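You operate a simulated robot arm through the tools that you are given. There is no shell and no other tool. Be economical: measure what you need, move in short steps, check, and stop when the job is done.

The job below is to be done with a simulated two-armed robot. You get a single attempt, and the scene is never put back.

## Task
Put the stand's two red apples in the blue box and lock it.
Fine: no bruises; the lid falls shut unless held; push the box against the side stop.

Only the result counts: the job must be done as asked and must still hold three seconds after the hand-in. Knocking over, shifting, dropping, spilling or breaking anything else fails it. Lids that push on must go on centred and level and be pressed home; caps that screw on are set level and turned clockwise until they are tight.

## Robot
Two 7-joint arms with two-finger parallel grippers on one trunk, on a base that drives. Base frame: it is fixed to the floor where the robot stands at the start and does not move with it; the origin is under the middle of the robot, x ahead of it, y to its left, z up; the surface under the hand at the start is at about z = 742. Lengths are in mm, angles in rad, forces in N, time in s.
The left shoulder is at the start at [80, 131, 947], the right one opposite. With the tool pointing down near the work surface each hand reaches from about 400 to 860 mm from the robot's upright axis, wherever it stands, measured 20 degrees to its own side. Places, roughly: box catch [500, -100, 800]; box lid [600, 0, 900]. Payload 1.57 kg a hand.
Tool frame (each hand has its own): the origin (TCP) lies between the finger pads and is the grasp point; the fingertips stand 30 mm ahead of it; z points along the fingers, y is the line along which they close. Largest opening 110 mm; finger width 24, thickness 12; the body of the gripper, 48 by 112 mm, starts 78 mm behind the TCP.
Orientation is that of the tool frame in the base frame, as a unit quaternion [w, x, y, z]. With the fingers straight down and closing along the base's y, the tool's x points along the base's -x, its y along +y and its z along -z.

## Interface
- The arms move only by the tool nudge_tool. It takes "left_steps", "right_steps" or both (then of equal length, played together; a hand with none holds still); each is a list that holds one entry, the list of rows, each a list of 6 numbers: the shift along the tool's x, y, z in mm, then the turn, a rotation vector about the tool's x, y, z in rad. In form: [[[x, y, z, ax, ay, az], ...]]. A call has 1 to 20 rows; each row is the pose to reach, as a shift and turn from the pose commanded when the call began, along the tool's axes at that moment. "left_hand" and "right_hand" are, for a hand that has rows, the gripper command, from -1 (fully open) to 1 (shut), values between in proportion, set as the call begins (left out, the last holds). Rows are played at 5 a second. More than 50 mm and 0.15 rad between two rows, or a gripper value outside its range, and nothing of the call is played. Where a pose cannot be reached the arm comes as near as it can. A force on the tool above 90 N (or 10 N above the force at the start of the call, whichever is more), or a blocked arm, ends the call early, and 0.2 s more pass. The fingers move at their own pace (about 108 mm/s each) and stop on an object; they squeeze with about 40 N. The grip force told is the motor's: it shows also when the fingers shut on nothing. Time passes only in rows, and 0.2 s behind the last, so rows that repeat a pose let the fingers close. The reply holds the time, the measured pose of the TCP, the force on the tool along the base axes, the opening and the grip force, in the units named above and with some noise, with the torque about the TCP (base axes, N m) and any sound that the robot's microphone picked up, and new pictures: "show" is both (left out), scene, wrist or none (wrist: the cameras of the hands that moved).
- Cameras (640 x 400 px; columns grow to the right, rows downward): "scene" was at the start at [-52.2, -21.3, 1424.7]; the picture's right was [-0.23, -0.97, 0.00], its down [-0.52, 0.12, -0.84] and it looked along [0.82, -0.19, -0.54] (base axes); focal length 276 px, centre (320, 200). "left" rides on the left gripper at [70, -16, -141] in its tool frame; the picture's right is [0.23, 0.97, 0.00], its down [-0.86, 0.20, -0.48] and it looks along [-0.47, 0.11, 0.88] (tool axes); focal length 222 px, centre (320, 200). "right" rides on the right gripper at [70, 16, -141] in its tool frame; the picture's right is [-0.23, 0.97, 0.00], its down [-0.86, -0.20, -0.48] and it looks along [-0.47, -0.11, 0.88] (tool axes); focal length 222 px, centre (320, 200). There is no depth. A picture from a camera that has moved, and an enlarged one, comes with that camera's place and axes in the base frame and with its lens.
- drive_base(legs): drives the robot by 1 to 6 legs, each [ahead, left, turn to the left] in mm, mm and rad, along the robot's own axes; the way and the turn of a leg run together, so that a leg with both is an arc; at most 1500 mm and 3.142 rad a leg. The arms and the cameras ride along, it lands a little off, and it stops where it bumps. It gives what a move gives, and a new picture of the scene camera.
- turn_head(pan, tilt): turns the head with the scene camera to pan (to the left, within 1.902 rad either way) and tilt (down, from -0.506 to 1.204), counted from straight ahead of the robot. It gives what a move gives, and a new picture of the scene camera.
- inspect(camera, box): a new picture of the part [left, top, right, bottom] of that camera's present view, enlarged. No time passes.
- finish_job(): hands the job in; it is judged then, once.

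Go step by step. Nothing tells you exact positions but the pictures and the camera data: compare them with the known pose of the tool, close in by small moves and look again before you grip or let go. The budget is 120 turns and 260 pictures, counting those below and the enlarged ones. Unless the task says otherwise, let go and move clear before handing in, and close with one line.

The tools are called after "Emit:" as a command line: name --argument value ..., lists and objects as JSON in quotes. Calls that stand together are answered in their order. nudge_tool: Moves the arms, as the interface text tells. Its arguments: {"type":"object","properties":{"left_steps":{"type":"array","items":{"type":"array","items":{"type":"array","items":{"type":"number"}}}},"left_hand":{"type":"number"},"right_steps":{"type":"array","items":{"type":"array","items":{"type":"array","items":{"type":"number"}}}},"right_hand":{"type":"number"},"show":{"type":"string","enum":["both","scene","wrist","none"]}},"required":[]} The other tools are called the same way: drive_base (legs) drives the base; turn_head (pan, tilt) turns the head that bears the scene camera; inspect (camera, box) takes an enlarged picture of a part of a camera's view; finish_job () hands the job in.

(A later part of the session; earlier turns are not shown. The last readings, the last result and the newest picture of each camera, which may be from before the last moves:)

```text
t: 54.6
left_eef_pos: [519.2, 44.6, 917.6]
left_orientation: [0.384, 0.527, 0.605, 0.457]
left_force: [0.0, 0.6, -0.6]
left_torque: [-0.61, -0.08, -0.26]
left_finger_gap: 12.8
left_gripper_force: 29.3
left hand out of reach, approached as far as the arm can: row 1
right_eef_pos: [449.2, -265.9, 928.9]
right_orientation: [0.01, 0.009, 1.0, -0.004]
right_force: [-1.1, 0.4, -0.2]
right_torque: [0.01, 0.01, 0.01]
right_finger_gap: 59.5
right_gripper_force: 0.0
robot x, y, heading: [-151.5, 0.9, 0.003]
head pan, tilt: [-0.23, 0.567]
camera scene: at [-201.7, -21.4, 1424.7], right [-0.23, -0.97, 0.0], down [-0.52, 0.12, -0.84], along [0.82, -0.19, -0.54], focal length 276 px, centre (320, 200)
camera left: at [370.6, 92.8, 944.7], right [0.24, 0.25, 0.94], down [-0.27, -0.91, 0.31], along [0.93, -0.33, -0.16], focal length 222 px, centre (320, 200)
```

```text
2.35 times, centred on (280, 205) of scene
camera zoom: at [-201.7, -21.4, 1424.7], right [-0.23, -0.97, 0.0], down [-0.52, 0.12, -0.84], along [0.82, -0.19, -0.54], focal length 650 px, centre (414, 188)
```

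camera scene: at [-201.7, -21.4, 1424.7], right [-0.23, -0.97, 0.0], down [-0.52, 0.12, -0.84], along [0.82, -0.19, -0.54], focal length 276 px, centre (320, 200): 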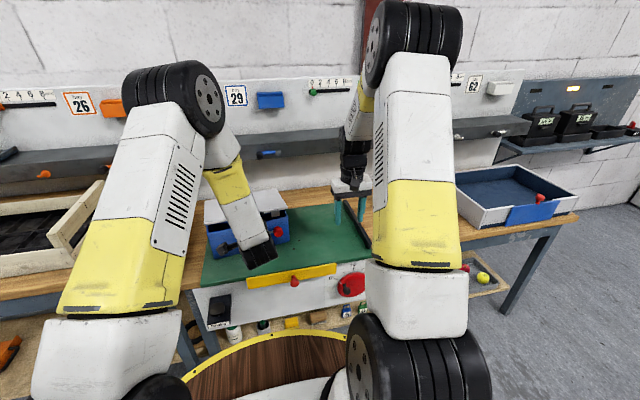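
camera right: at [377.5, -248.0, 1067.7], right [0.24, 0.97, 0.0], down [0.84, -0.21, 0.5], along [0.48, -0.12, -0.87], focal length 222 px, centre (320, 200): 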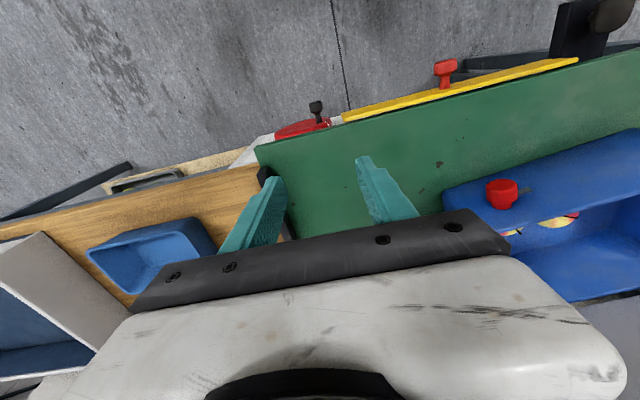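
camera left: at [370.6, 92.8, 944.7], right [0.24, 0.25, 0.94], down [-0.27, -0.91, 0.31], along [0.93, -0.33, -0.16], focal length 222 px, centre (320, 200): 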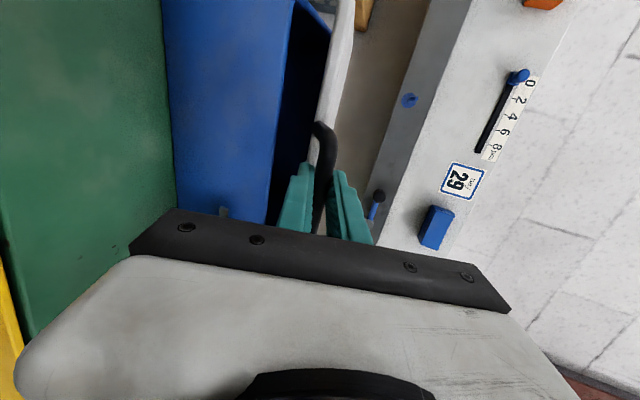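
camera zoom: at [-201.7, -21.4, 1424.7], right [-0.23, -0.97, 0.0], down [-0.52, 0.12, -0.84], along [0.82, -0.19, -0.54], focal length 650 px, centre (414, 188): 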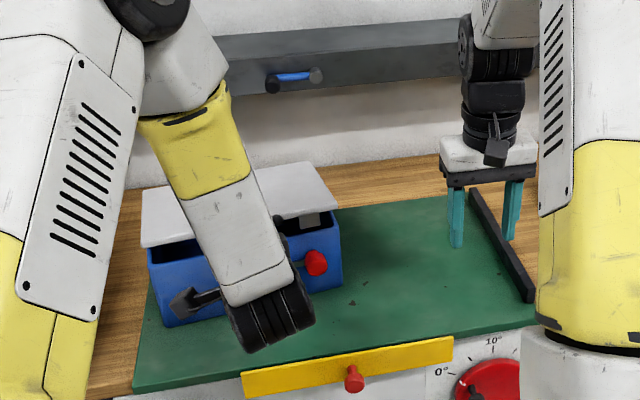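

Nearly closed. I'll finish the arc slowly.

Emit:
nudge_tool --left_steps '[[[0, -9.7, 0.8, -0.04, 0, 0], [0, -19.5, 1.6, -0.08, 0, 0], [0, -29.1, 3, -0.12, 0, 0], [0, -36.4, 4.2, -0.15, 0, 0], [0, -36.4, 4.2, -0.15, 0, 0]]]'

Emit:
inspect --camera "scene" --box '[170, 170, 350, 290]'

```text
t: 55.8
left_eef_pos: [514.4, 43.4, 882.6]
left_orientation: [0.422, 0.497, 0.569, 0.502]
left_force: [-2.5, 2.8, -1.3]
left_torque: [-0.54, -0.02, 0.31]
left_finger_gap: 12.7
left_gripper_force: 29.9
right_eef_pos: [449.6, -266.0, 929.0]
right_orientation: [0.01, 0.008, 1.0, -0.003]
right_force: [0.3, -0.1, -0.6]
right_torque: [0.02, 0.01, 0.02]
right_finger_gap: 59.4
right_gripper_force: 0.1
robot x, y, heading: [-150.3, -0.4, -0.005]
head pan, tilt: [-0.23, 0.567]
camera scene: at [-201.8, -21.3, 1424.7], right [-0.23, -0.97, 0.0], down [-0.52, 0.12, -0.84], along [0.82, -0.19, -0.54], focal length 276 px, centre (320, 200)
camera left: at [364.1, 91.5, 889.0], right [0.1, 0.23, 0.97], down [-0.31, -0.92, 0.25], along [0.94, -0.33, -0.03], focal length 222 px, centre (320, 200)
```

scene: 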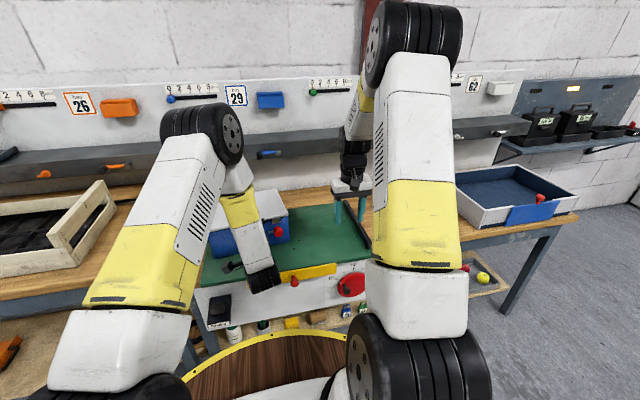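
left: 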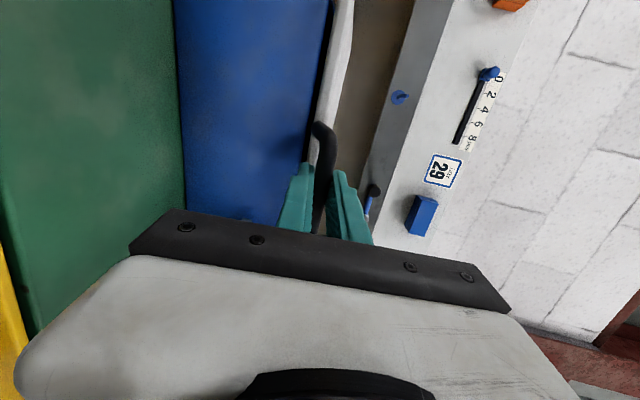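

```text
3.33 times, centred on (260, 230) of scene
camera zoom: at [-201.8, -21.3, 1424.7], right [-0.23, -0.97, 0.0], down [-0.52, 0.12, -0.84], along [0.82, -0.19, -0.54], focal length 920 px, centre (520, 100)
```

zoom: 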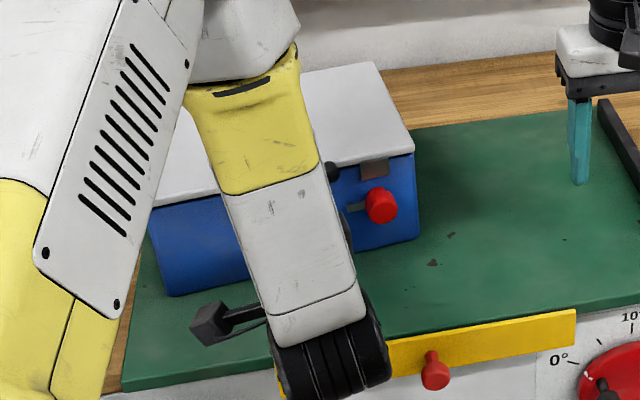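

The lid looks shut. I'll open the left fingers and back off from the handle.

Emit:
nudge_tool --left_steps '[[[0, 0, 0, 0, 0, 0], [0, 0, 0, 0, 0, 0], [0, 0, 0, 0, 0, 0]]]' --left_hand -0.3 --show "none"

Emit:
nudge_tool --left_steps '[[[0, 0, -20, 0, 0, 0], [0, 0, -50, 0, 0, 0], [15, 0, -80, 0, 0, 0], [50, 5, -90, 0, 0, 0], [90, 20, -90, 0, 0, 0], [130, 40, -90, 0, 0, 0], [170, 60, -85, 0, 0, 0]]]'

Emit:
inspect --camera "scene" --box '[190, 170, 340, 270]'

```text
t: 56.6
left_eef_pos: [515.3, 43.0, 884.2]
left_orientation: [0.422, 0.497, 0.569, 0.501]
left_force: [0.0, 0.1, 0.2]
left_torque: [0.03, -0.01, 0.02]
left_finger_gap: 71.6
left_gripper_force: 0.0
right_eef_pos: [449.3, -265.6, 927.7]
right_orientation: [0.01, 0.009, 1.0, -0.003]
right_force: [0.2, 0.1, 0.5]
right_torque: [-0.02, -0.04, 0.02]
right_finger_gap: 59.4
right_gripper_force: 0.0
robot x, y, heading: [-150.3, -0.3, -0.003]
head pan, tilt: [-0.23, 0.567]
```

```text
t: 58.2
left_eef_pos: [433.7, 189.7, 946.1]
left_orientation: [0.423, 0.497, 0.57, 0.499]
left_force: [0.1, -0.5, 1.5]
left_torque: [-0.03, 0.2, -0.04]
left_finger_gap: 71.4
left_gripper_force: 0.0
left hand out of reach, approached as far as the arm can: row 6, 7
right_eef_pos: [447.9, -267.2, 929.1]
right_orientation: [0.011, 0.009, 1.0, -0.003]
right_force: [0.0, -1.0, 0.2]
right_torque: [0.09, -0.12, 0.0]
right_finger_gap: 59.4
right_gripper_force: 0.1
robot x, y, heading: [-149.5, -0.7, 0.0]
head pan, tilt: [-0.23, 0.567]
camera scene: at [-203.3, -22.2, 1424.6], right [-0.23, -0.97, 0.0], down [-0.52, 0.12, -0.84], along [0.82, -0.19, -0.54], focal length 276 px, centre (320, 200)
camera left: at [281.6, 238.9, 951.8], right [0.11, 0.23, 0.97], down [-0.31, -0.92, 0.25], along [0.94, -0.33, -0.03], focal length 222 px, centre (320, 200)
```

scene: 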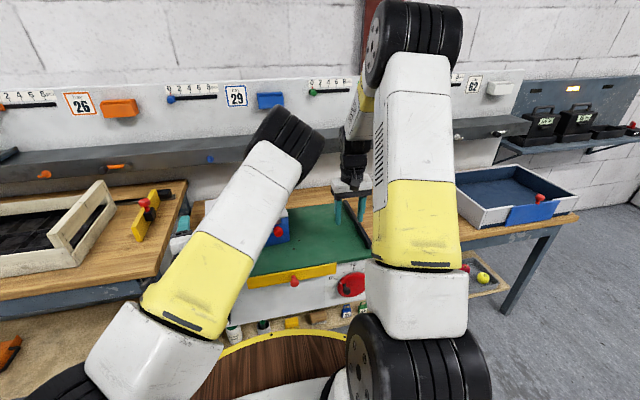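
left: 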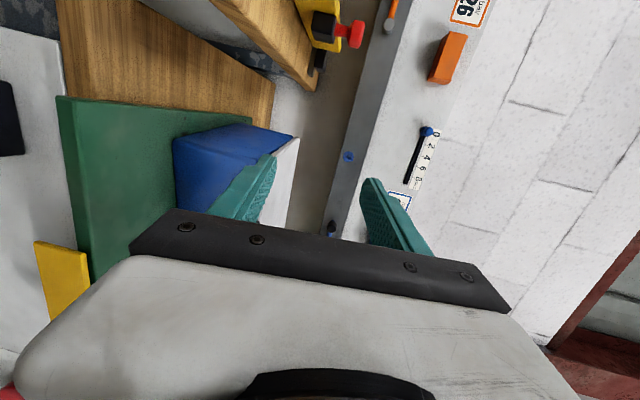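

```text
4.00 times, centred on (265, 220) of scene
camera zoom: at [-203.3, -22.2, 1424.6], right [-0.23, -0.97, 0.0], down [-0.52, 0.12, -0.84], along [0.82, -0.19, -0.54], focal length 1104 px, centre (540, 120)
```

zoom: 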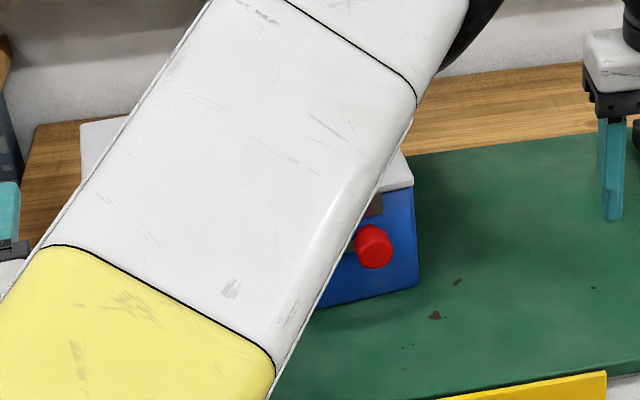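

I'll put the left hand into a pointing-down pose up and to the left, clear of the box.

Emit:
nudge_tool --left_steps '[[[8, 11, 9, 0.13, 0, 0], [16, 22, 18, 0.26, 0, 0], [24, 33, 27, 0.39, 0, 0], [32, 44, 36, 0.52, 0, 0], [40, 55, 45, 0.65, 0, 0], [48, 66, 54, 0.78, 0, 0], [56, 77, 63, 0.91, 0, 0], [64, 88, 72, 1.04, 0, 0], [72, 99, 81, 1.17, 0, 0], [80, 110, 90, 1.3, 0, 0], [88, 114, 98, 1.426, 0, 0], [88, 114, 98, 1.426, 0, 0]]]' --left_hand 1 --show "scene"

Emit:
inspect --camera "scene" --box '[190, 170, 340, 270]'

```text
t: 60.8
left_eef_pos: [533.1, 291.6, 1045.2]
left_orientation: [-0.006, 0.652, 0.758, 0.007]
left_force: [0.5, 0.0, 0.2]
left_torque: [0.02, -0.01, -0.01]
left_finger_gap: 0.1
left_gripper_force: 21.4
left hand out of reach, approached as far as the arm can: row 1, 2, 3, 6
right_eef_pos: [448.8, -265.8, 927.8]
right_orientation: [0.01, 0.01, 1.0, -0.004]
right_force: [0.3, -0.2, 0.0]
right_torque: [-0.02, -0.01, -0.02]
right_finger_gap: 59.7
right_gripper_force: 0.0
robot x, y, heading: [-151.5, 0.7, -0.002]
head pan, tilt: [-0.23, 0.567]
camera scene: at [-201.7, -21.5, 1424.7], right [-0.23, -0.97, 0.0], down [-0.52, 0.12, -0.84], along [0.82, -0.19, -0.54], focal length 276 px, centre (320, 200)
```

scene: 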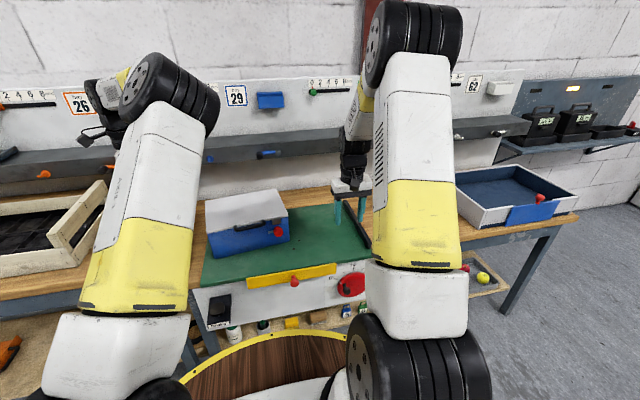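

```text
4.00 times, centred on (265, 220) of scene
camera zoom: at [-201.7, -21.5, 1424.7], right [-0.23, -0.97, 0.0], down [-0.52, 0.12, -0.84], along [0.82, -0.19, -0.54], focal length 1104 px, centre (540, 120)
```

zoom: 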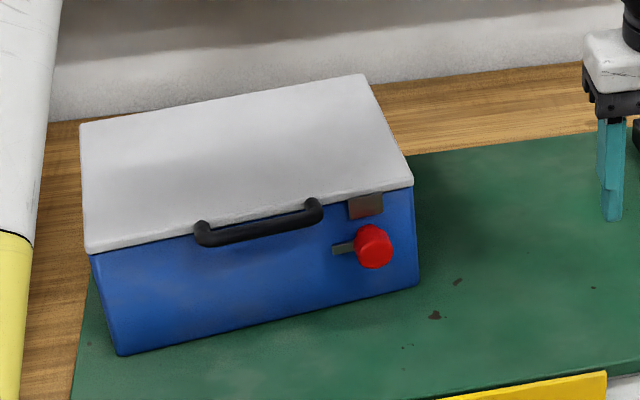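

The lid is flush and shut, and the catch lever points left. The knob is near (555,-50,819). I'll turn the right hand for a forward approach: first yaw it, then pitch it forward.

Emit:
nudge_tool --right_steps '[[[2, 5, -3, 0, 0, -0.143], [4, 10, -6, 0, 0, -0.286], [6, 15, -9, 0, 0, -0.428], [8, 20, -12, 0, 0, -0.571], [10, 25, -15, 0, 0, -0.714], [12, 30, -18, 0, 0, -0.857], [14, 35, -21, 0, 0, -1.0], [16, 40, -24, 0, 0, -1.142], [18, 45, -27, 0, 0, -1.285], [20, 50, -30, 0, 0, -1.428], [22, 50, -30, 0, 0, -1.571], [22, 50, -30, 0, 0, -1.571]]]' --right_hand -0.1 --show "none"

Emit:
nudge_tool --right_steps '[[[0, 0, 0, 0.13, 0, 0], [0, 0, 0, 0.26, 0, 0], [0, 0, 0, 0.39, 0, 0], [0, 0, 0, 0.52, 0, 0], [0, 0, 0, 0.65, 0, 0], [0, 0, 0, 0.78, 0, 0], [0, 0, 0, 0.91, 0, 0], [0, 0, 0, 1.04, 0, 0], [0, 0, 0, 1.17, 0, 0], [0, 0, 0, 1.3, 0, 0], [0, 0, 0, 1.43, 0, 0], [0, 0, 0, 1.571, 0, 0], [0, 0, 0, 1.571, 0, 0]]]'

```text
t: 63.4
left_eef_pos: [533.4, 292.7, 1045.8]
left_orientation: [-0.006, 0.652, 0.758, 0.008]
left_force: [0.9, -0.2, 0.0]
left_torque: [0.01, 0.0, 0.0]
left_finger_gap: 0.2
left_gripper_force: 21.2
right_eef_pos: [423.0, -217.2, 960.8]
right_orientation: [0.005, -0.701, 0.713, -0.009]
right_force: [-0.7, 0.1, -0.4]
right_torque: [-0.02, -0.02, -0.04]
right_finger_gap: 60.6
right_gripper_force: 0.1
robot x, y, heading: [-148.5, -2.3, -0.001]
head pan, tilt: [-0.23, 0.567]
```

```text
t: 66.2
left_eef_pos: [533.6, 291.7, 1044.6]
left_orientation: [-0.005, 0.652, 0.758, 0.007]
left_force: [0.6, 0.1, -0.9]
left_torque: [0.03, 0.0, 0.02]
left_finger_gap: 0.1
left_gripper_force: 20.6
right_eef_pos: [422.5, -216.5, 959.1]
right_orientation: [-0.499, 0.493, -0.497, 0.511]
right_force: [-0.2, -0.1, -0.5]
right_torque: [0.01, 0.0, 0.01]
right_finger_gap: 60.6
right_gripper_force: 0.0
right hand out of reach, approached as far as the arm can: row 9, 10, 11
robot x, y, heading: [-149.9, 3.3, 0.002]
head pan, tilt: [-0.23, 0.567]
camera scene: at [-201.8, -21.4, 1424.7], right [-0.23, -0.97, 0.0], down [-0.52, 0.12, -0.84], along [0.82, -0.19, -0.54], focal length 276 px, centre (320, 200)
camera right: at [282.4, -284.3, 939.9], right [0.02, 0.22, -0.98], down [-0.47, 0.86, 0.18], along [0.88, 0.45, 0.12], focal length 222 px, centre (320, 200)
```

scene: 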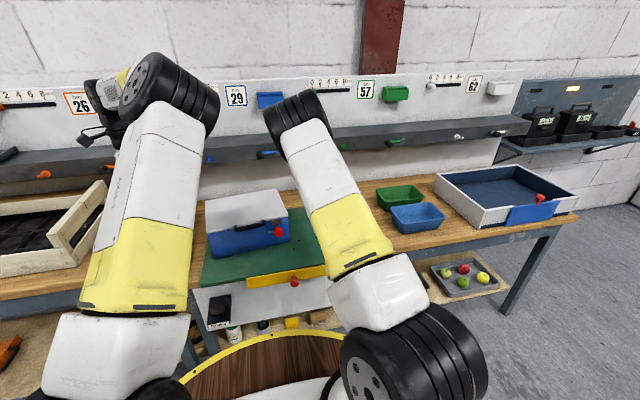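
right: 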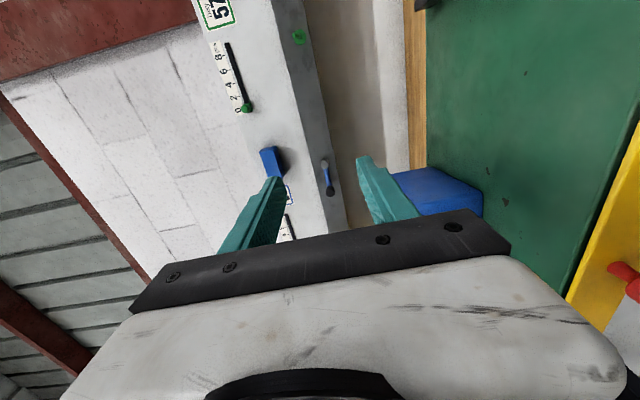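

Good. Now I'll move to a standoff in front of the knob, aligned with the box's yaw.

Emit:
nudge_tool --right_steps '[[[-27, 23, 7, 0, -0.023, 0], [-54, 46, 14, 0, -0.046, 0], [-80, 70, 21, 0, -0.07, 0], [-106, 93, 28, 0, -0.093, 0], [-133, 117, 35, 0, -0.116, 0], [-159, 140, 42, 0, -0.136, 0], [-159, 140, 42, 0, -0.136, 0]]]'

Emit:
inspect --camera "right" --box '[240, 60, 480, 220]'

```text
t: 67.8
left_eef_pos: [533.8, 290.3, 1044.6]
left_orientation: [-0.007, 0.652, 0.758, 0.007]
left_force: [-0.1, -0.5, 0.0]
left_torque: [0.04, 0.0, -0.02]
left_finger_gap: 0.0
left_gripper_force: 20.9
right_eef_pos: [471.8, -57.6, 820.2]
right_orientation: [0.532, -0.525, 0.462, -0.476]
right_force: [0.0, -0.8, 0.6]
right_torque: [0.0, -0.03, -0.03]
right_finger_gap: 60.6
right_gripper_force: 0.0
robot x, y, heading: [-150.4, 0.2, -0.001]
head pan, tilt: [-0.23, 0.567]
camera scene: at [-201.7, -21.4, 1424.7], right [-0.23, -0.97, 0.0], down [-0.52, 0.12, -0.84], along [0.82, -0.19, -0.54], focal length 276 px, centre (320, 200)
camera right: at [341.0, -144.0, 801.7], right [-0.01, 0.22, -0.98], down [-0.58, 0.79, 0.18], along [0.81, 0.57, 0.12], focal length 222 px, centre (320, 200)
```

scene: 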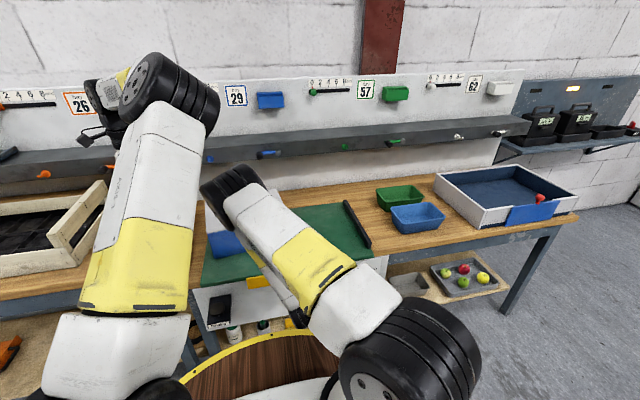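
right: 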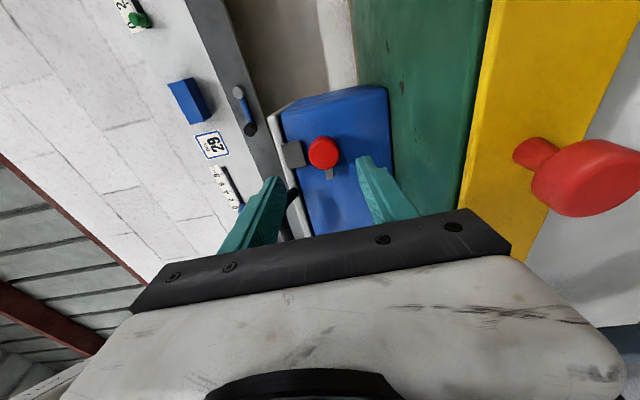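

```text
2.50 times, centred on (360, 140) of right
camera zoom: at [341.0, -144.0, 801.7], right [-0.01, 0.22, -0.98], down [-0.58, 0.79, 0.18], along [0.81, 0.57, 0.12], focal length 555 px, centre (220, 350)
```

zoom: 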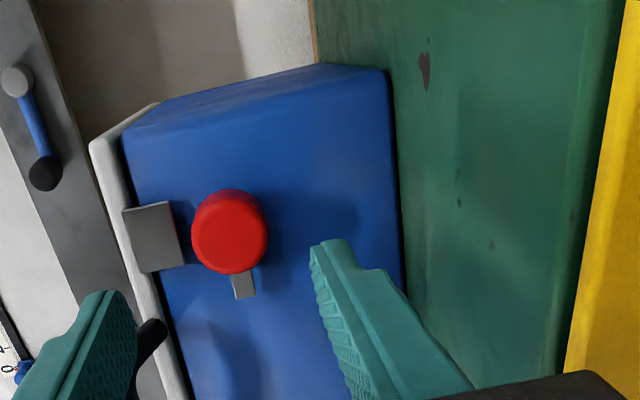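

The knob is well placed at about (548,-51,820). I'll advance with the fingers above and below it.

Emit:
nudge_tool --right_steps '[[[3.5, 0, 20, 0, 0, 0], [3.5, 0, 45, 0, 0, 0], [3.5, 0, 45, 0, 0, 0]]]' --show "none"

Emit:
inspect --camera "right" --box '[220, 80, 420, 220]'

```text
t: 68.6
left_eef_pos: [533.9, 292.4, 1045.1]
left_orientation: [-0.007, 0.652, 0.758, 0.009]
left_force: [-0.5, 0.8, 0.6]
left_torque: [0.02, -0.04, 0.0]
left_finger_gap: 0.1
left_gripper_force: 20.9
right_eef_pos: [515.8, -55.8, 820.4]
right_orientation: [0.532, -0.526, 0.463, -0.477]
right_force: [0.0, 0.1, 0.1]
right_torque: [0.03, -0.03, 0.0]
right_finger_gap: 60.5
right_gripper_force: 0.1
robot x, y, heading: [-152.8, 4.2, 0.0]
head pan, tilt: [-0.23, 0.567]
```

```text
2.86 times, centred on (320, 150) of right
camera zoom: at [386.0, -142.5, 801.9], right [-0.01, 0.22, -0.98], down [-0.58, 0.79, 0.18], along [0.81, 0.57, 0.12], focal length 635 px, centre (320, 343)
```

zoom: 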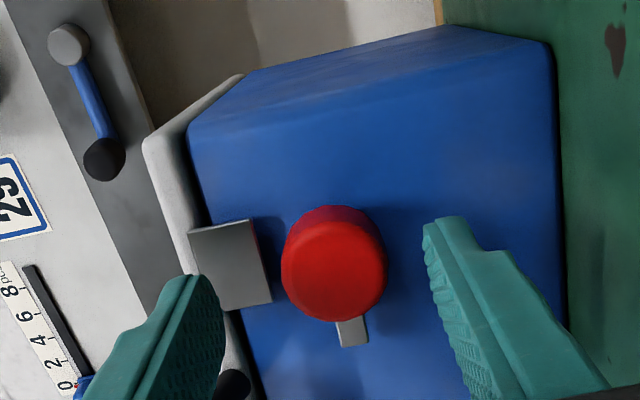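

Almost aligned; I need about 4 mm left and 2.5 mm lower. Advancing 22 mm.

Emit:
nudge_tool --right_steps '[[[-4.5, 2.5, 0, 0, 0, 0], [-4.5, 2.5, 12, 0, 0, 0], [-4.5, 2.5, 22, 0, 0, 0], [-4.5, 2.5, 22, 0, 0, 0]]]' --show "none"

Emit:
inspect --camera "right" --box '[220, 80, 420, 220]'

```text
t: 69.6
left_eef_pos: [533.2, 292.0, 1045.5]
left_orientation: [-0.006, 0.652, 0.758, 0.007]
left_force: [0.2, -1.0, 0.0]
left_torque: [-0.01, -0.03, -0.02]
left_finger_gap: 0.2
left_gripper_force: 21.5
right_eef_pos: [538.2, -50.9, 819.5]
right_orientation: [0.532, -0.525, 0.463, -0.476]
right_force: [0.0, 0.2, -1.0]
right_torque: [0.0, 0.03, -0.02]
right_finger_gap: 60.6
right_gripper_force: 0.1
robot x, y, heading: [-147.5, 2.1, -0.001]
head pan, tilt: [-0.23, 0.567]
```

```text
2.86 times, centred on (320, 150) of right
camera zoom: at [407.7, -136.4, 799.8], right [-0.01, 0.22, -0.98], down [-0.58, 0.79, 0.18], along [0.81, 0.57, 0.12], focal length 635 px, centre (320, 343)
```

zoom: 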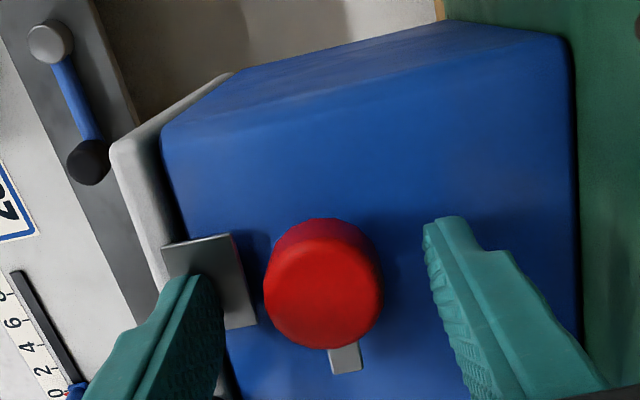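

The fingers straddle the knob well. Closing.

Emit:
nudge_tool --right_steps '[[[0, 0, 0, 0, 0, 0], [0, 0, 0, 0, 0, 0], [0, 0, 0, 0, 0, 0]]]' --right_hand 1 --show "none"

Emit:
inspect --camera "right" --box '[220, 80, 420, 220]'

```text
t: 70.4
left_eef_pos: [532.9, 290.8, 1045.2]
left_orientation: [-0.006, 0.652, 0.758, 0.007]
left_force: [0.3, -0.5, -0.3]
left_torque: [0.03, 0.0, 0.01]
left_finger_gap: 0.1
left_gripper_force: 21.8
right_eef_pos: [537.3, -49.7, 818.0]
right_orientation: [0.531, -0.526, 0.463, -0.476]
right_force: [-1.2, 1.7, -0.1]
right_torque: [-0.04, 0.62, 0.39]
right_finger_gap: 31.0
right_gripper_force: 39.7
robot x, y, heading: [-148.4, 0.8, 0.0]
head pan, tilt: [-0.23, 0.567]
```

```text
2.86 times, centred on (320, 150) of right
camera zoom: at [407.4, -136.2, 799.4], right [-0.01, 0.22, -0.98], down [-0.58, 0.79, 0.18], along [0.81, 0.57, 0.12], focal length 635 px, centre (320, 343)
```

zoom: 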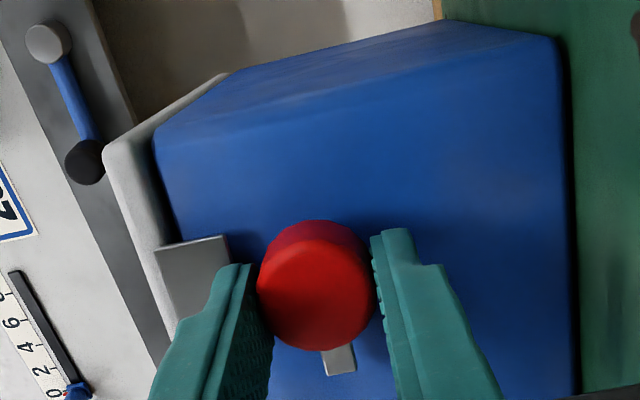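

Firm hold (31 mm). Turning clockwise about the knob axis, with a first part to check.

Emit:
nudge_tool --right_steps '[[[0, 0, 0, 0, 0, 0.12], [0, 0, 0, 0, 0, 0.24], [0, 0, 0, 0, 0, 0.36], [0, 0, 0, 0, 0, 0.48], [0, 0, 0, 0, 0, 0.48]]]' --show "wrist"

Emit:
inspect --camera "right" --box '[220, 80, 420, 220]'

```text
t: 71.6
left_eef_pos: [532.9, 290.8, 1046.4]
left_orientation: [-0.006, 0.652, 0.758, 0.008]
left_force: [0.6, -0.5, -0.5]
left_torque: [0.0, 0.0, -0.01]
left_finger_gap: 0.0
left_gripper_force: 21.5
right_eef_pos: [538.7, -49.9, 817.6]
right_orientation: [0.63, -0.4, 0.575, -0.337]
right_force: [0.7, -2.4, -0.4]
right_torque: [-0.04, 0.5, -0.44]
right_finger_gap: 30.9
right_gripper_force: 40.2
robot x, y, heading: [-149.8, -2.5, 0.001]
head pan, tilt: [-0.23, 0.567]
camera right: at [406.0, -121.0, 768.8], right [-0.06, 0.64, -0.76], down [-0.56, 0.61, 0.56], along [0.82, 0.47, 0.33], focal length 222 px, centre (320, 200)
```

right: 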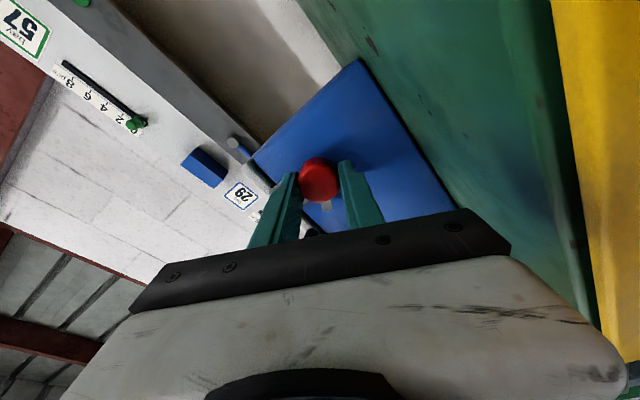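

```text
2.86 times, centred on (320, 150) of right
camera zoom: at [406.0, -121.0, 768.8], right [-0.06, 0.64, -0.76], down [-0.56, 0.61, 0.56], along [0.82, 0.47, 0.33], focal length 635 px, centre (320, 343)
```

zoom: 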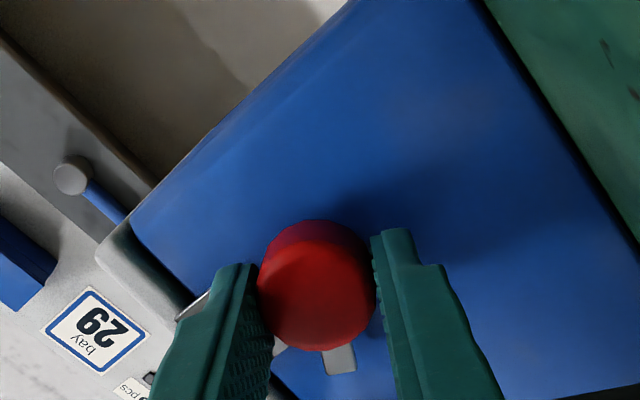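

The lever turns with the hand. Continuing to the full quarter turn.

Emit:
nudge_tool --right_steps '[[[0, 0, 0, 0, 0, 0.12], [0, 0, 0, 0, 0, 0.24], [0, 0, 0, 0, 0, 0.36], [0, 0, 0, 0, 0, 0.48], [0, 0, 0, 0, 0, 0.6], [0, 0, 0, 0, 0, 0.72], [0, 0, 0, 0, 0, 0.84], [0, 0, 0, 0, 0, 0.96], [0, 0, 0, 0, 0, 1.09], [0, 0, 0, 0, 0, 1.09]]]' --show "wrist"

Emit:
inspect --camera "right" --box '[220, 80, 420, 220]'

```text
t: 73.8
left_eef_pos: [533.2, 290.9, 1044.6]
left_orientation: [-0.006, 0.652, 0.758, 0.008]
left_force: [-0.3, -0.8, -0.1]
left_torque: [-0.01, -0.01, 0.0]
left_finger_gap: 0.0
left_gripper_force: 21.4
right_eef_pos: [538.6, -49.7, 820.4]
right_orientation: [0.715, -0.044, 0.697, 0.039]
right_force: [2.1, -9.6, 15.4]
right_torque: [-0.07, 0.41, -0.06]
right_finger_gap: 30.9
right_gripper_force: 39.7
robot x, y, heading: [-152.9, 1.9, 0.002]
head pan, tilt: [-0.23, 0.567]
camera right: at [397.7, -50.8, 745.9], right [-0.12, 0.97, 0.22], down [-0.47, -0.25, 0.85], along [0.87, 0.0, 0.49], focal length 222 px, centre (320, 200)
```

right: 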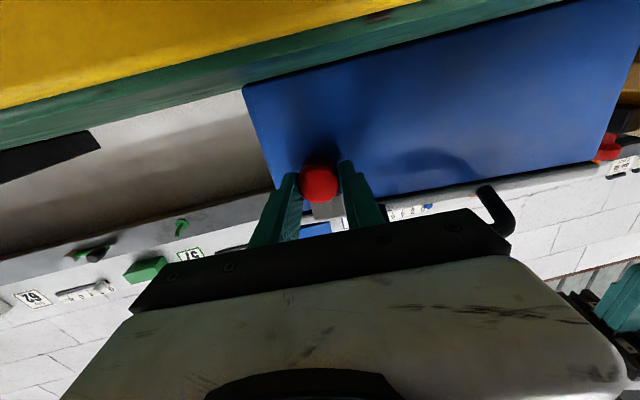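

```text
2.86 times, centred on (320, 150) of right
camera zoom: at [397.7, -50.8, 745.9], right [-0.12, 0.97, 0.22], down [-0.47, -0.25, 0.85], along [0.87, 0.0, 0.49], focal length 635 px, centre (320, 343)
```

zoom: 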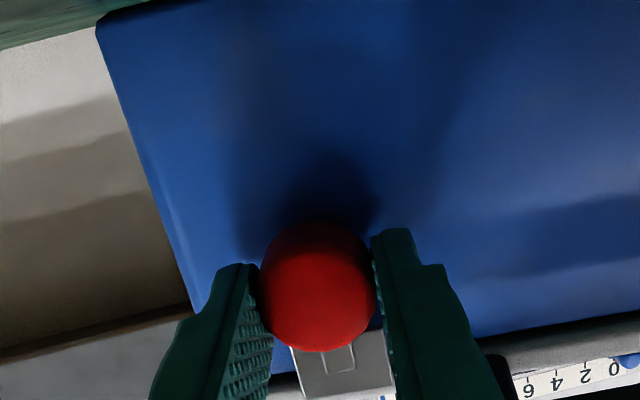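

The lever now overlaps the keeper tab. I'll test for a hard stop with a very small extra turn.

Emit:
nudge_tool --right_steps '[[[0, 0, 0, 0, 0, 0.04], [0, 0, 0, 0, 0, 0.07], [0, 0, 0, 0, 0, 0.07]]]' --show "none"

Emit:
inspect --camera "right" --box '[260, 140, 380, 220]'

```text
t: 74.6
left_eef_pos: [533.3, 291.4, 1044.6]
left_orientation: [-0.005, 0.652, 0.758, 0.007]
left_force: [-0.8, 0.7, 0.3]
left_torque: [-0.01, 0.01, -0.01]
left_finger_gap: 0.1
left_gripper_force: 21.1
right_eef_pos: [537.6, -49.0, 818.7]
right_orientation: [0.711, -0.02, 0.7, 0.064]
right_force: [4.6, -5.1, 11.7]
right_torque: [-0.24, 0.23, -0.18]
right_finger_gap: 31.1
right_gripper_force: 39.8
robot x, y, heading: [-151.7, -0.6, 0.003]
head pan, tilt: [-0.23, 0.567]
```

```text
5.00 times, centred on (320, 180) of right
camera zoom: at [397.3, -46.0, 746.9], right [-0.12, 0.95, 0.29], down [-0.46, -0.31, 0.83], along [0.88, -0.03, 0.48], focal length 1111 px, centre (320, 300)
```

zoom: 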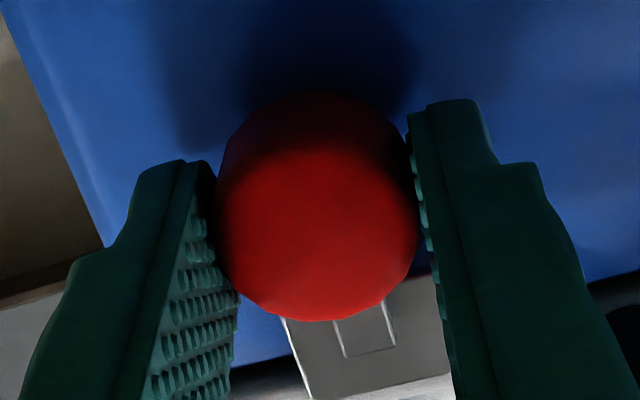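

There's a rising counter-torque at the end of the turn, so the catch is home. I'll release and back away along the tool.

Emit:
nudge_tool --right_steps '[[[0, 0, 0, 0, 0, 0.02], [0, 0, 0, 0, 0, 0.02], [0, 0, 0, 0, 0, 0.02]]]' --right_hand -0.05 --show "none"

Emit:
nudge_tool --right_steps '[[[0, 0, -25, 0, 0, 0], [0, 0, -60, 0, 0, 0], [0, -30, -90, 0, 0, 0], [0, -70, -100, 0, 0, 0], [0, -110, -100, 0, 0, 0], [-20, -150, -100, 0, 0, 0]]]'

Emit:
inspect --camera "scene" --box '[190, 170, 340, 270]'

```text
t: 75.4
left_eef_pos: [534.0, 291.1, 1045.0]
left_orientation: [-0.006, 0.652, 0.758, 0.007]
left_force: [0.8, 0.1, -0.6]
left_torque: [-0.03, 0.01, -0.02]
left_finger_gap: 0.0
left_gripper_force: 21.5
right_eef_pos: [538.0, -49.0, 817.0]
right_orientation: [0.71, -0.014, 0.701, 0.07]
right_force: [-0.5, -0.1, -1.0]
right_torque: [-0.04, 0.01, 0.05]
right_finger_gap: 57.7
right_gripper_force: 0.1
robot x, y, heading: [-153.6, -0.5, 0.001]
head pan, tilt: [-0.23, 0.567]
```

```text
t: 76.8
left_eef_pos: [533.9, 292.5, 1045.5]
left_orientation: [-0.006, 0.652, 0.758, 0.008]
left_force: [0.3, -0.1, 0.3]
left_torque: [0.01, 0.0, 0.0]
left_finger_gap: 0.0
left_gripper_force: 21.4
right_eef_pos: [456.1, -210.7, 826.1]
right_orientation: [0.71, -0.014, 0.7, 0.07]
right_force: [1.2, -0.1, 0.2]
right_torque: [0.0, 0.01, -0.03]
right_finger_gap: 57.8
right_gripper_force: 0.0
robot x, y, heading: [-152.1, 0.5, -0.004]
head pan, tilt: [-0.23, 0.567]
camera scene: at [-201.6, -21.1, 1424.7], right [-0.23, -0.97, 0.0], down [-0.52, 0.12, -0.84], along [0.82, -0.19, -0.54], focal length 276 px, centre (320, 200)
camera right: at [314.8, -206.3, 754.5], right [-0.12, 0.95, 0.3], down [-0.46, -0.32, 0.83], along [0.88, -0.04, 0.47], focal length 222 px, centre (320, 200)
```

scene: 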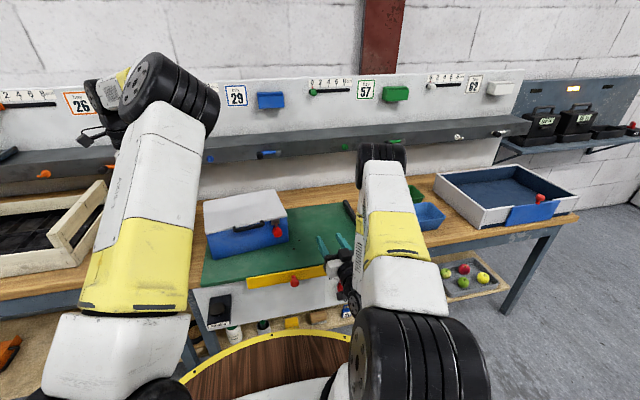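
right: 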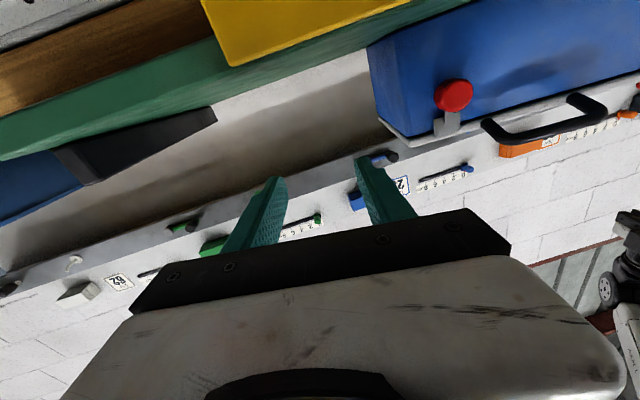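

```text
4.00 times, centred on (265, 220) of scene
camera zoom: at [-201.6, -21.1, 1424.7], right [-0.23, -0.97, 0.0], down [-0.52, 0.12, -0.84], along [0.82, -0.19, -0.54], focal length 1104 px, centre (540, 120)
```

zoom: 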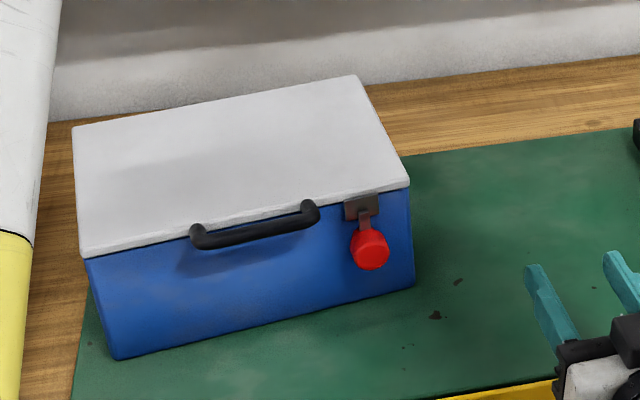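

Locked: the lever stands upright over the keeper. Next I'll push the box to the side stop with the left hand. First I'll raise the right hand clear to the right.

Emit:
nudge_tool --right_steps '[[[-40, -15, 0, 0, 0, 0], [-80, -45, 0, 0, 0, 0], [-120, -80, 0, 0, 0, 0], [-150, -115, 0, 0, 0, 0], [-180, -150, 0, 0, 0, 0], [-200, -180, 0, 0, 0, 0]]]' --show "none"

Emit:
drive_base --legs '[[100, 0, 0]]'

```text
refused: row 3 steps farther than a row can; nothing moved
```

```text
t: 78.0
left_eef_pos: [633.3, 290.9, 1045.0]
left_orientation: [-0.006, 0.652, 0.759, 0.008]
left_force: [-0.2, 0.4, 0.3]
left_torque: [-0.04, 0.0, 0.04]
left_finger_gap: 0.1
left_gripper_force: 21.4
right_eef_pos: [556.1, -210.8, 825.2]
right_orientation: [0.71, -0.013, 0.7, 0.07]
right_force: [-0.1, -0.7, 0.1]
right_torque: [0.01, 0.01, 0.03]
right_finger_gap: 58.0
right_gripper_force: 0.0
robot x, y, heading: [-46.6, 3.6, -0.001]
head pan, tilt: [-0.23, 0.567]
camera scene: at [-101.1, -21.5, 1424.7], right [-0.23, -0.97, 0.0], down [-0.52, 0.12, -0.84], along [0.82, -0.19, -0.54], focal length 276 px, centre (320, 200)
```

scene: 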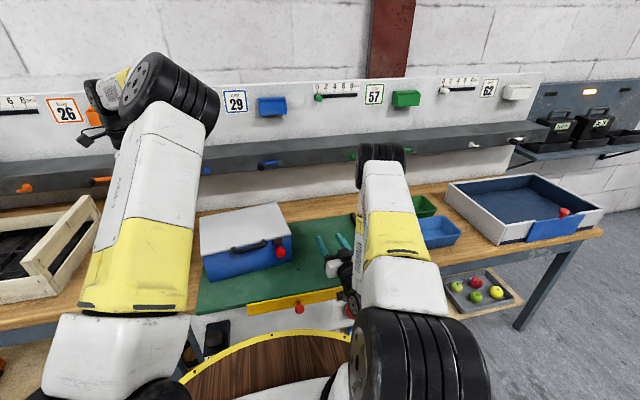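

The retract was refused because one row was too long, but the drive was clear. I'll raise the right hand now with shorter rows.

Emit:
nudge_tool --right_steps '[[[-40, 0, 0, 0, 0, 0], [-80, 0, -5, 0, 0, 0], [-120, -15, -20, 0, 0, 0], [-150, -45, -35, 0, 0, 0], [-170, -80, -50, 0, 0, 0], [-190, -115, -60, 0, 0, 0], [-200, -150, -70, 0, 0, 0]]]' --show "none"

Emit:
inspect --camera "scene" --box '[180, 180, 400, 320]'

```text
t: 79.6
left_eef_pos: [633.1, 290.8, 1045.7]
left_orientation: [-0.006, 0.652, 0.758, 0.006]
left_force: [-0.2, -0.3, -0.7]
left_torque: [-0.05, -0.01, -0.01]
left_finger_gap: 0.0
left_gripper_force: 21.4
right_eef_pos: [504.2, -387.0, 1011.7]
right_orientation: [0.71, -0.014, 0.7, 0.071]
right_force: [1.4, -0.1, -0.6]
right_torque: [0.01, 0.01, 0.0]
right_finger_gap: 57.7
right_gripper_force: 0.1
robot x, y, heading: [-48.3, 0.9, 0.002]
head pan, tilt: [-0.23, 0.567]
```

```text
2.86 times, centred on (290, 250) of scene
camera zoom: at [-100.9, -21.2, 1424.7], right [-0.23, -0.97, 0.0], down [-0.52, 0.12, -0.84], along [0.82, -0.19, -0.54], focal length 789 px, centre (406, 57)
```

zoom: 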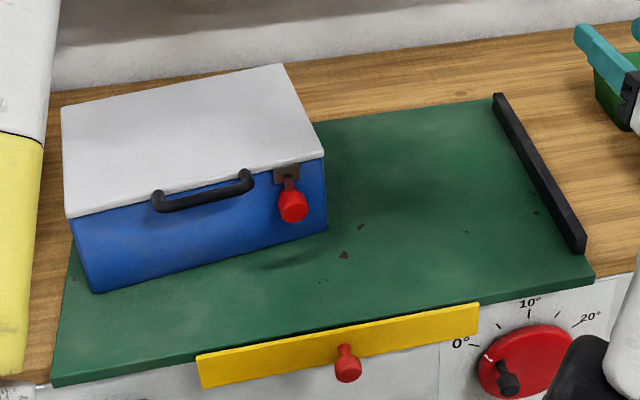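

Now I'll position the left hand, fingers shut and pointing down, just left of the box near (680,240), and descend.

Emit:
nudge_tool --left_steps '[[[-29, 19, 0, 0, 0, 0], [-57, 39, 0, 0, 0, 0], [-57, 39, 45, 0, 0, 0], [-57, 39, 90, 0, 0, 0], [-57, 39, 135, 0, 0, 0], [-57, 39, 180, 0, 0, 0], [-57, 39, 215, 0, 0, 0], [-57, 39, 238, 0, 0, 0], [-57, 39, 238, 0, 0, 0]]]'

Emit:
inspect --camera "scene" --box '[160, 140, 380, 300]'

```text
t: 81.6
left_eef_pos: [683.4, 244.5, 802.4]
left_orientation: [-0.006, 0.652, 0.758, 0.008]
left_force: [-0.5, 0.0, 0.3]
left_torque: [-0.04, 0.04, -0.01]
left_finger_gap: 0.0
left_gripper_force: 20.8
right_eef_pos: [503.5, -387.0, 1011.7]
right_orientation: [0.71, -0.013, 0.7, 0.07]
right_force: [-0.1, -0.2, 0.7]
right_torque: [0.0, 0.02, 0.02]
right_finger_gap: 58.0
right_gripper_force: 0.0
robot x, y, heading: [-48.5, -1.4, 0.002]
head pan, tilt: [-0.23, 0.567]
camera scene: at [-101.1, -21.5, 1424.7], right [-0.23, -0.97, 0.0], down [-0.52, 0.12, -0.84], along [0.82, -0.19, -0.54], focal length 276 px, centre (320, 200)
camera left: at [657.0, 309.1, 947.0], right [0.93, 0.37, 0.01], down [0.32, -0.83, 0.46], along [0.18, -0.43, -0.89], focal length 222 px, centre (320, 200)
```

scene: 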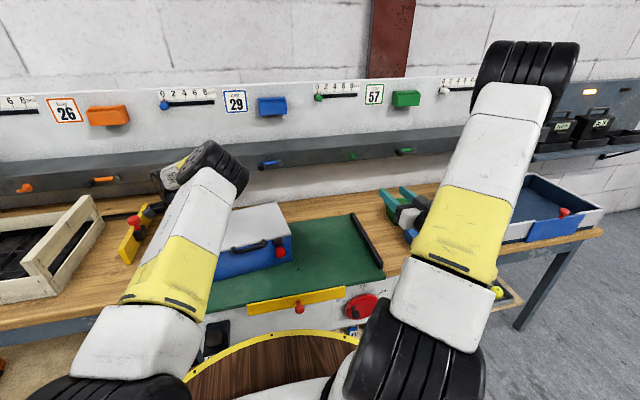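
left: 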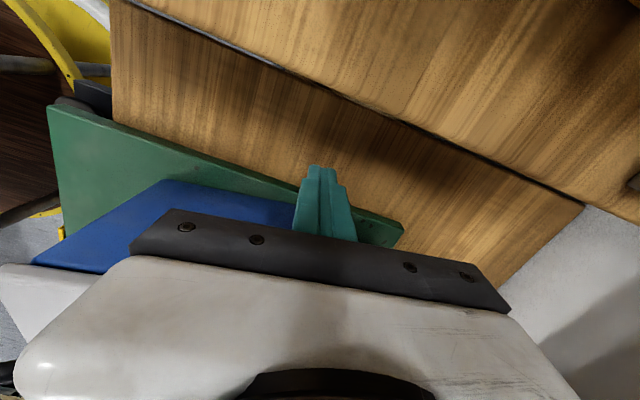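

```text
2.50 times, centred on (270, 220) of scene
camera zoom: at [-101.1, -21.5, 1424.7], right [-0.23, -0.97, 0.0], down [-0.52, 0.12, -0.84], along [0.82, -0.19, -0.54], focal length 690 px, centre (445, 150)
```

zoom: 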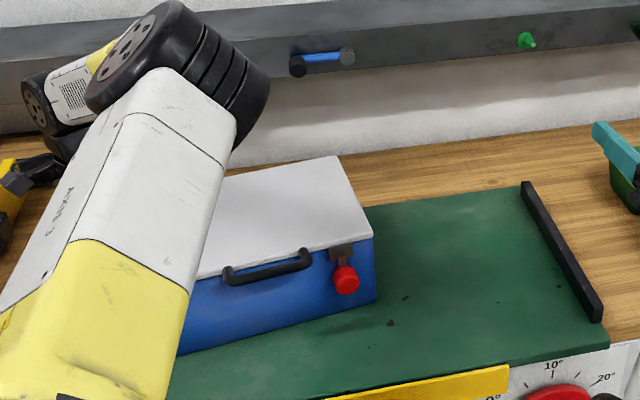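

The fingers are just left of the box. I'll push slowly to the right (base -y), about 120 mm first.

Emit:
nudge_tool --left_steps '[[[-10, -1.5, 0, 0, 0, 0], [-20, -3, 0, 0, 0, 0], [-27, -4, 0, 0, 0, 0], [-33, -5, 0, 0, 0, 0], [-39, -6, 0, 0, 0, 0], [-45, -7, 0, 0, 0, 0], [-52, -8, 0, 0, 0, 0], [-60, -9, 0, 0, 0, 0], [-68, -10, 0, 0, 0, 0], [-76, -11, 0, 0, 0, 0], [-84, -12.5, 0, 0, 0, 0], [-92, -14, 0, 0, 0, 0], [-100, -15, 0, 0, 0, 0], [-108, -16, 0, 0, 0, 0], [-116, -17.5, 0, 0, 0, 0]]]'

Emit:
inspect --camera "scene" --box '[160, 140, 400, 300]'

```text
t: 84.8
left_eef_pos: [681.1, 127.2, 804.7]
left_orientation: [-0.007, 0.652, 0.758, 0.007]
left_force: [-0.1, 1.8, -0.3]
left_torque: [-0.11, -0.01, -0.01]
left_finger_gap: 0.0
left_gripper_force: 21.3
right_eef_pos: [504.2, -386.9, 1011.9]
right_orientation: [0.71, -0.013, 0.7, 0.071]
right_force: [-0.5, 0.1, -0.2]
right_torque: [-0.02, -0.03, -0.03]
right_finger_gap: 57.8
right_gripper_force: 0.0
robot x, y, heading: [-50.4, -1.1, -0.004]
head pan, tilt: [-0.23, 0.567]
camera scene: at [-101.1, -21.4, 1424.7], right [-0.23, -0.97, 0.0], down [-0.52, 0.12, -0.84], along [0.82, -0.19, -0.54], focal length 276 px, centre (320, 200)
camera left: at [654.5, 191.1, 947.8], right [0.93, 0.37, 0.01], down [0.32, -0.83, 0.46], along [0.18, -0.43, -0.89], focal length 222 px, centre (320, 200)
```

scene: 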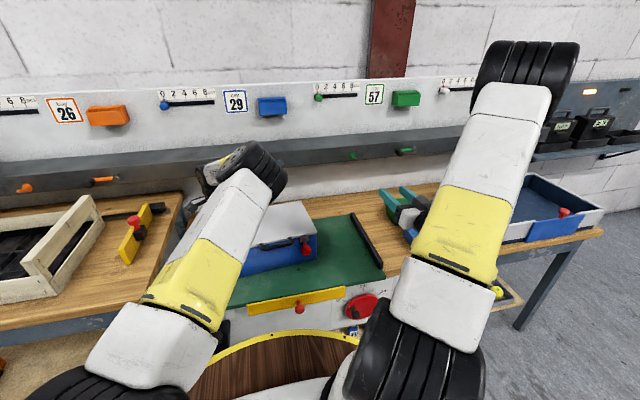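
left: 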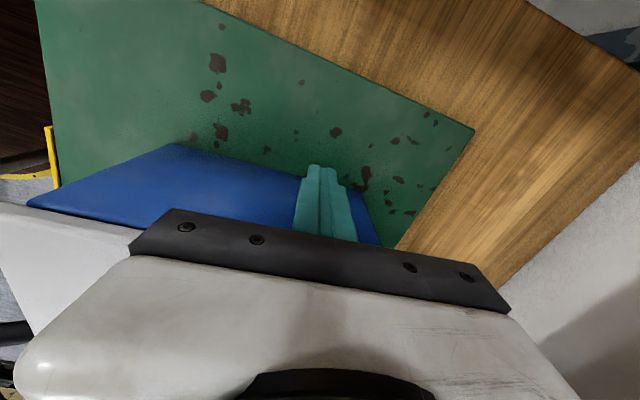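

```text
2.50 times, centred on (280, 220) of scene
camera zoom: at [-101.1, -21.4, 1424.7], right [-0.23, -0.97, 0.0], down [-0.52, 0.12, -0.84], along [0.82, -0.19, -0.54], focal length 690 px, centre (420, 150)
```

zoom: 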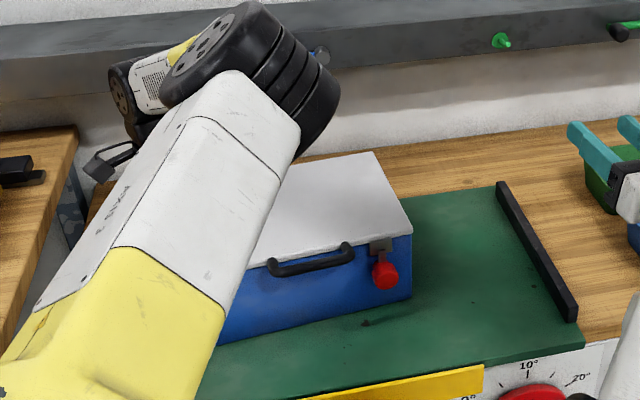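

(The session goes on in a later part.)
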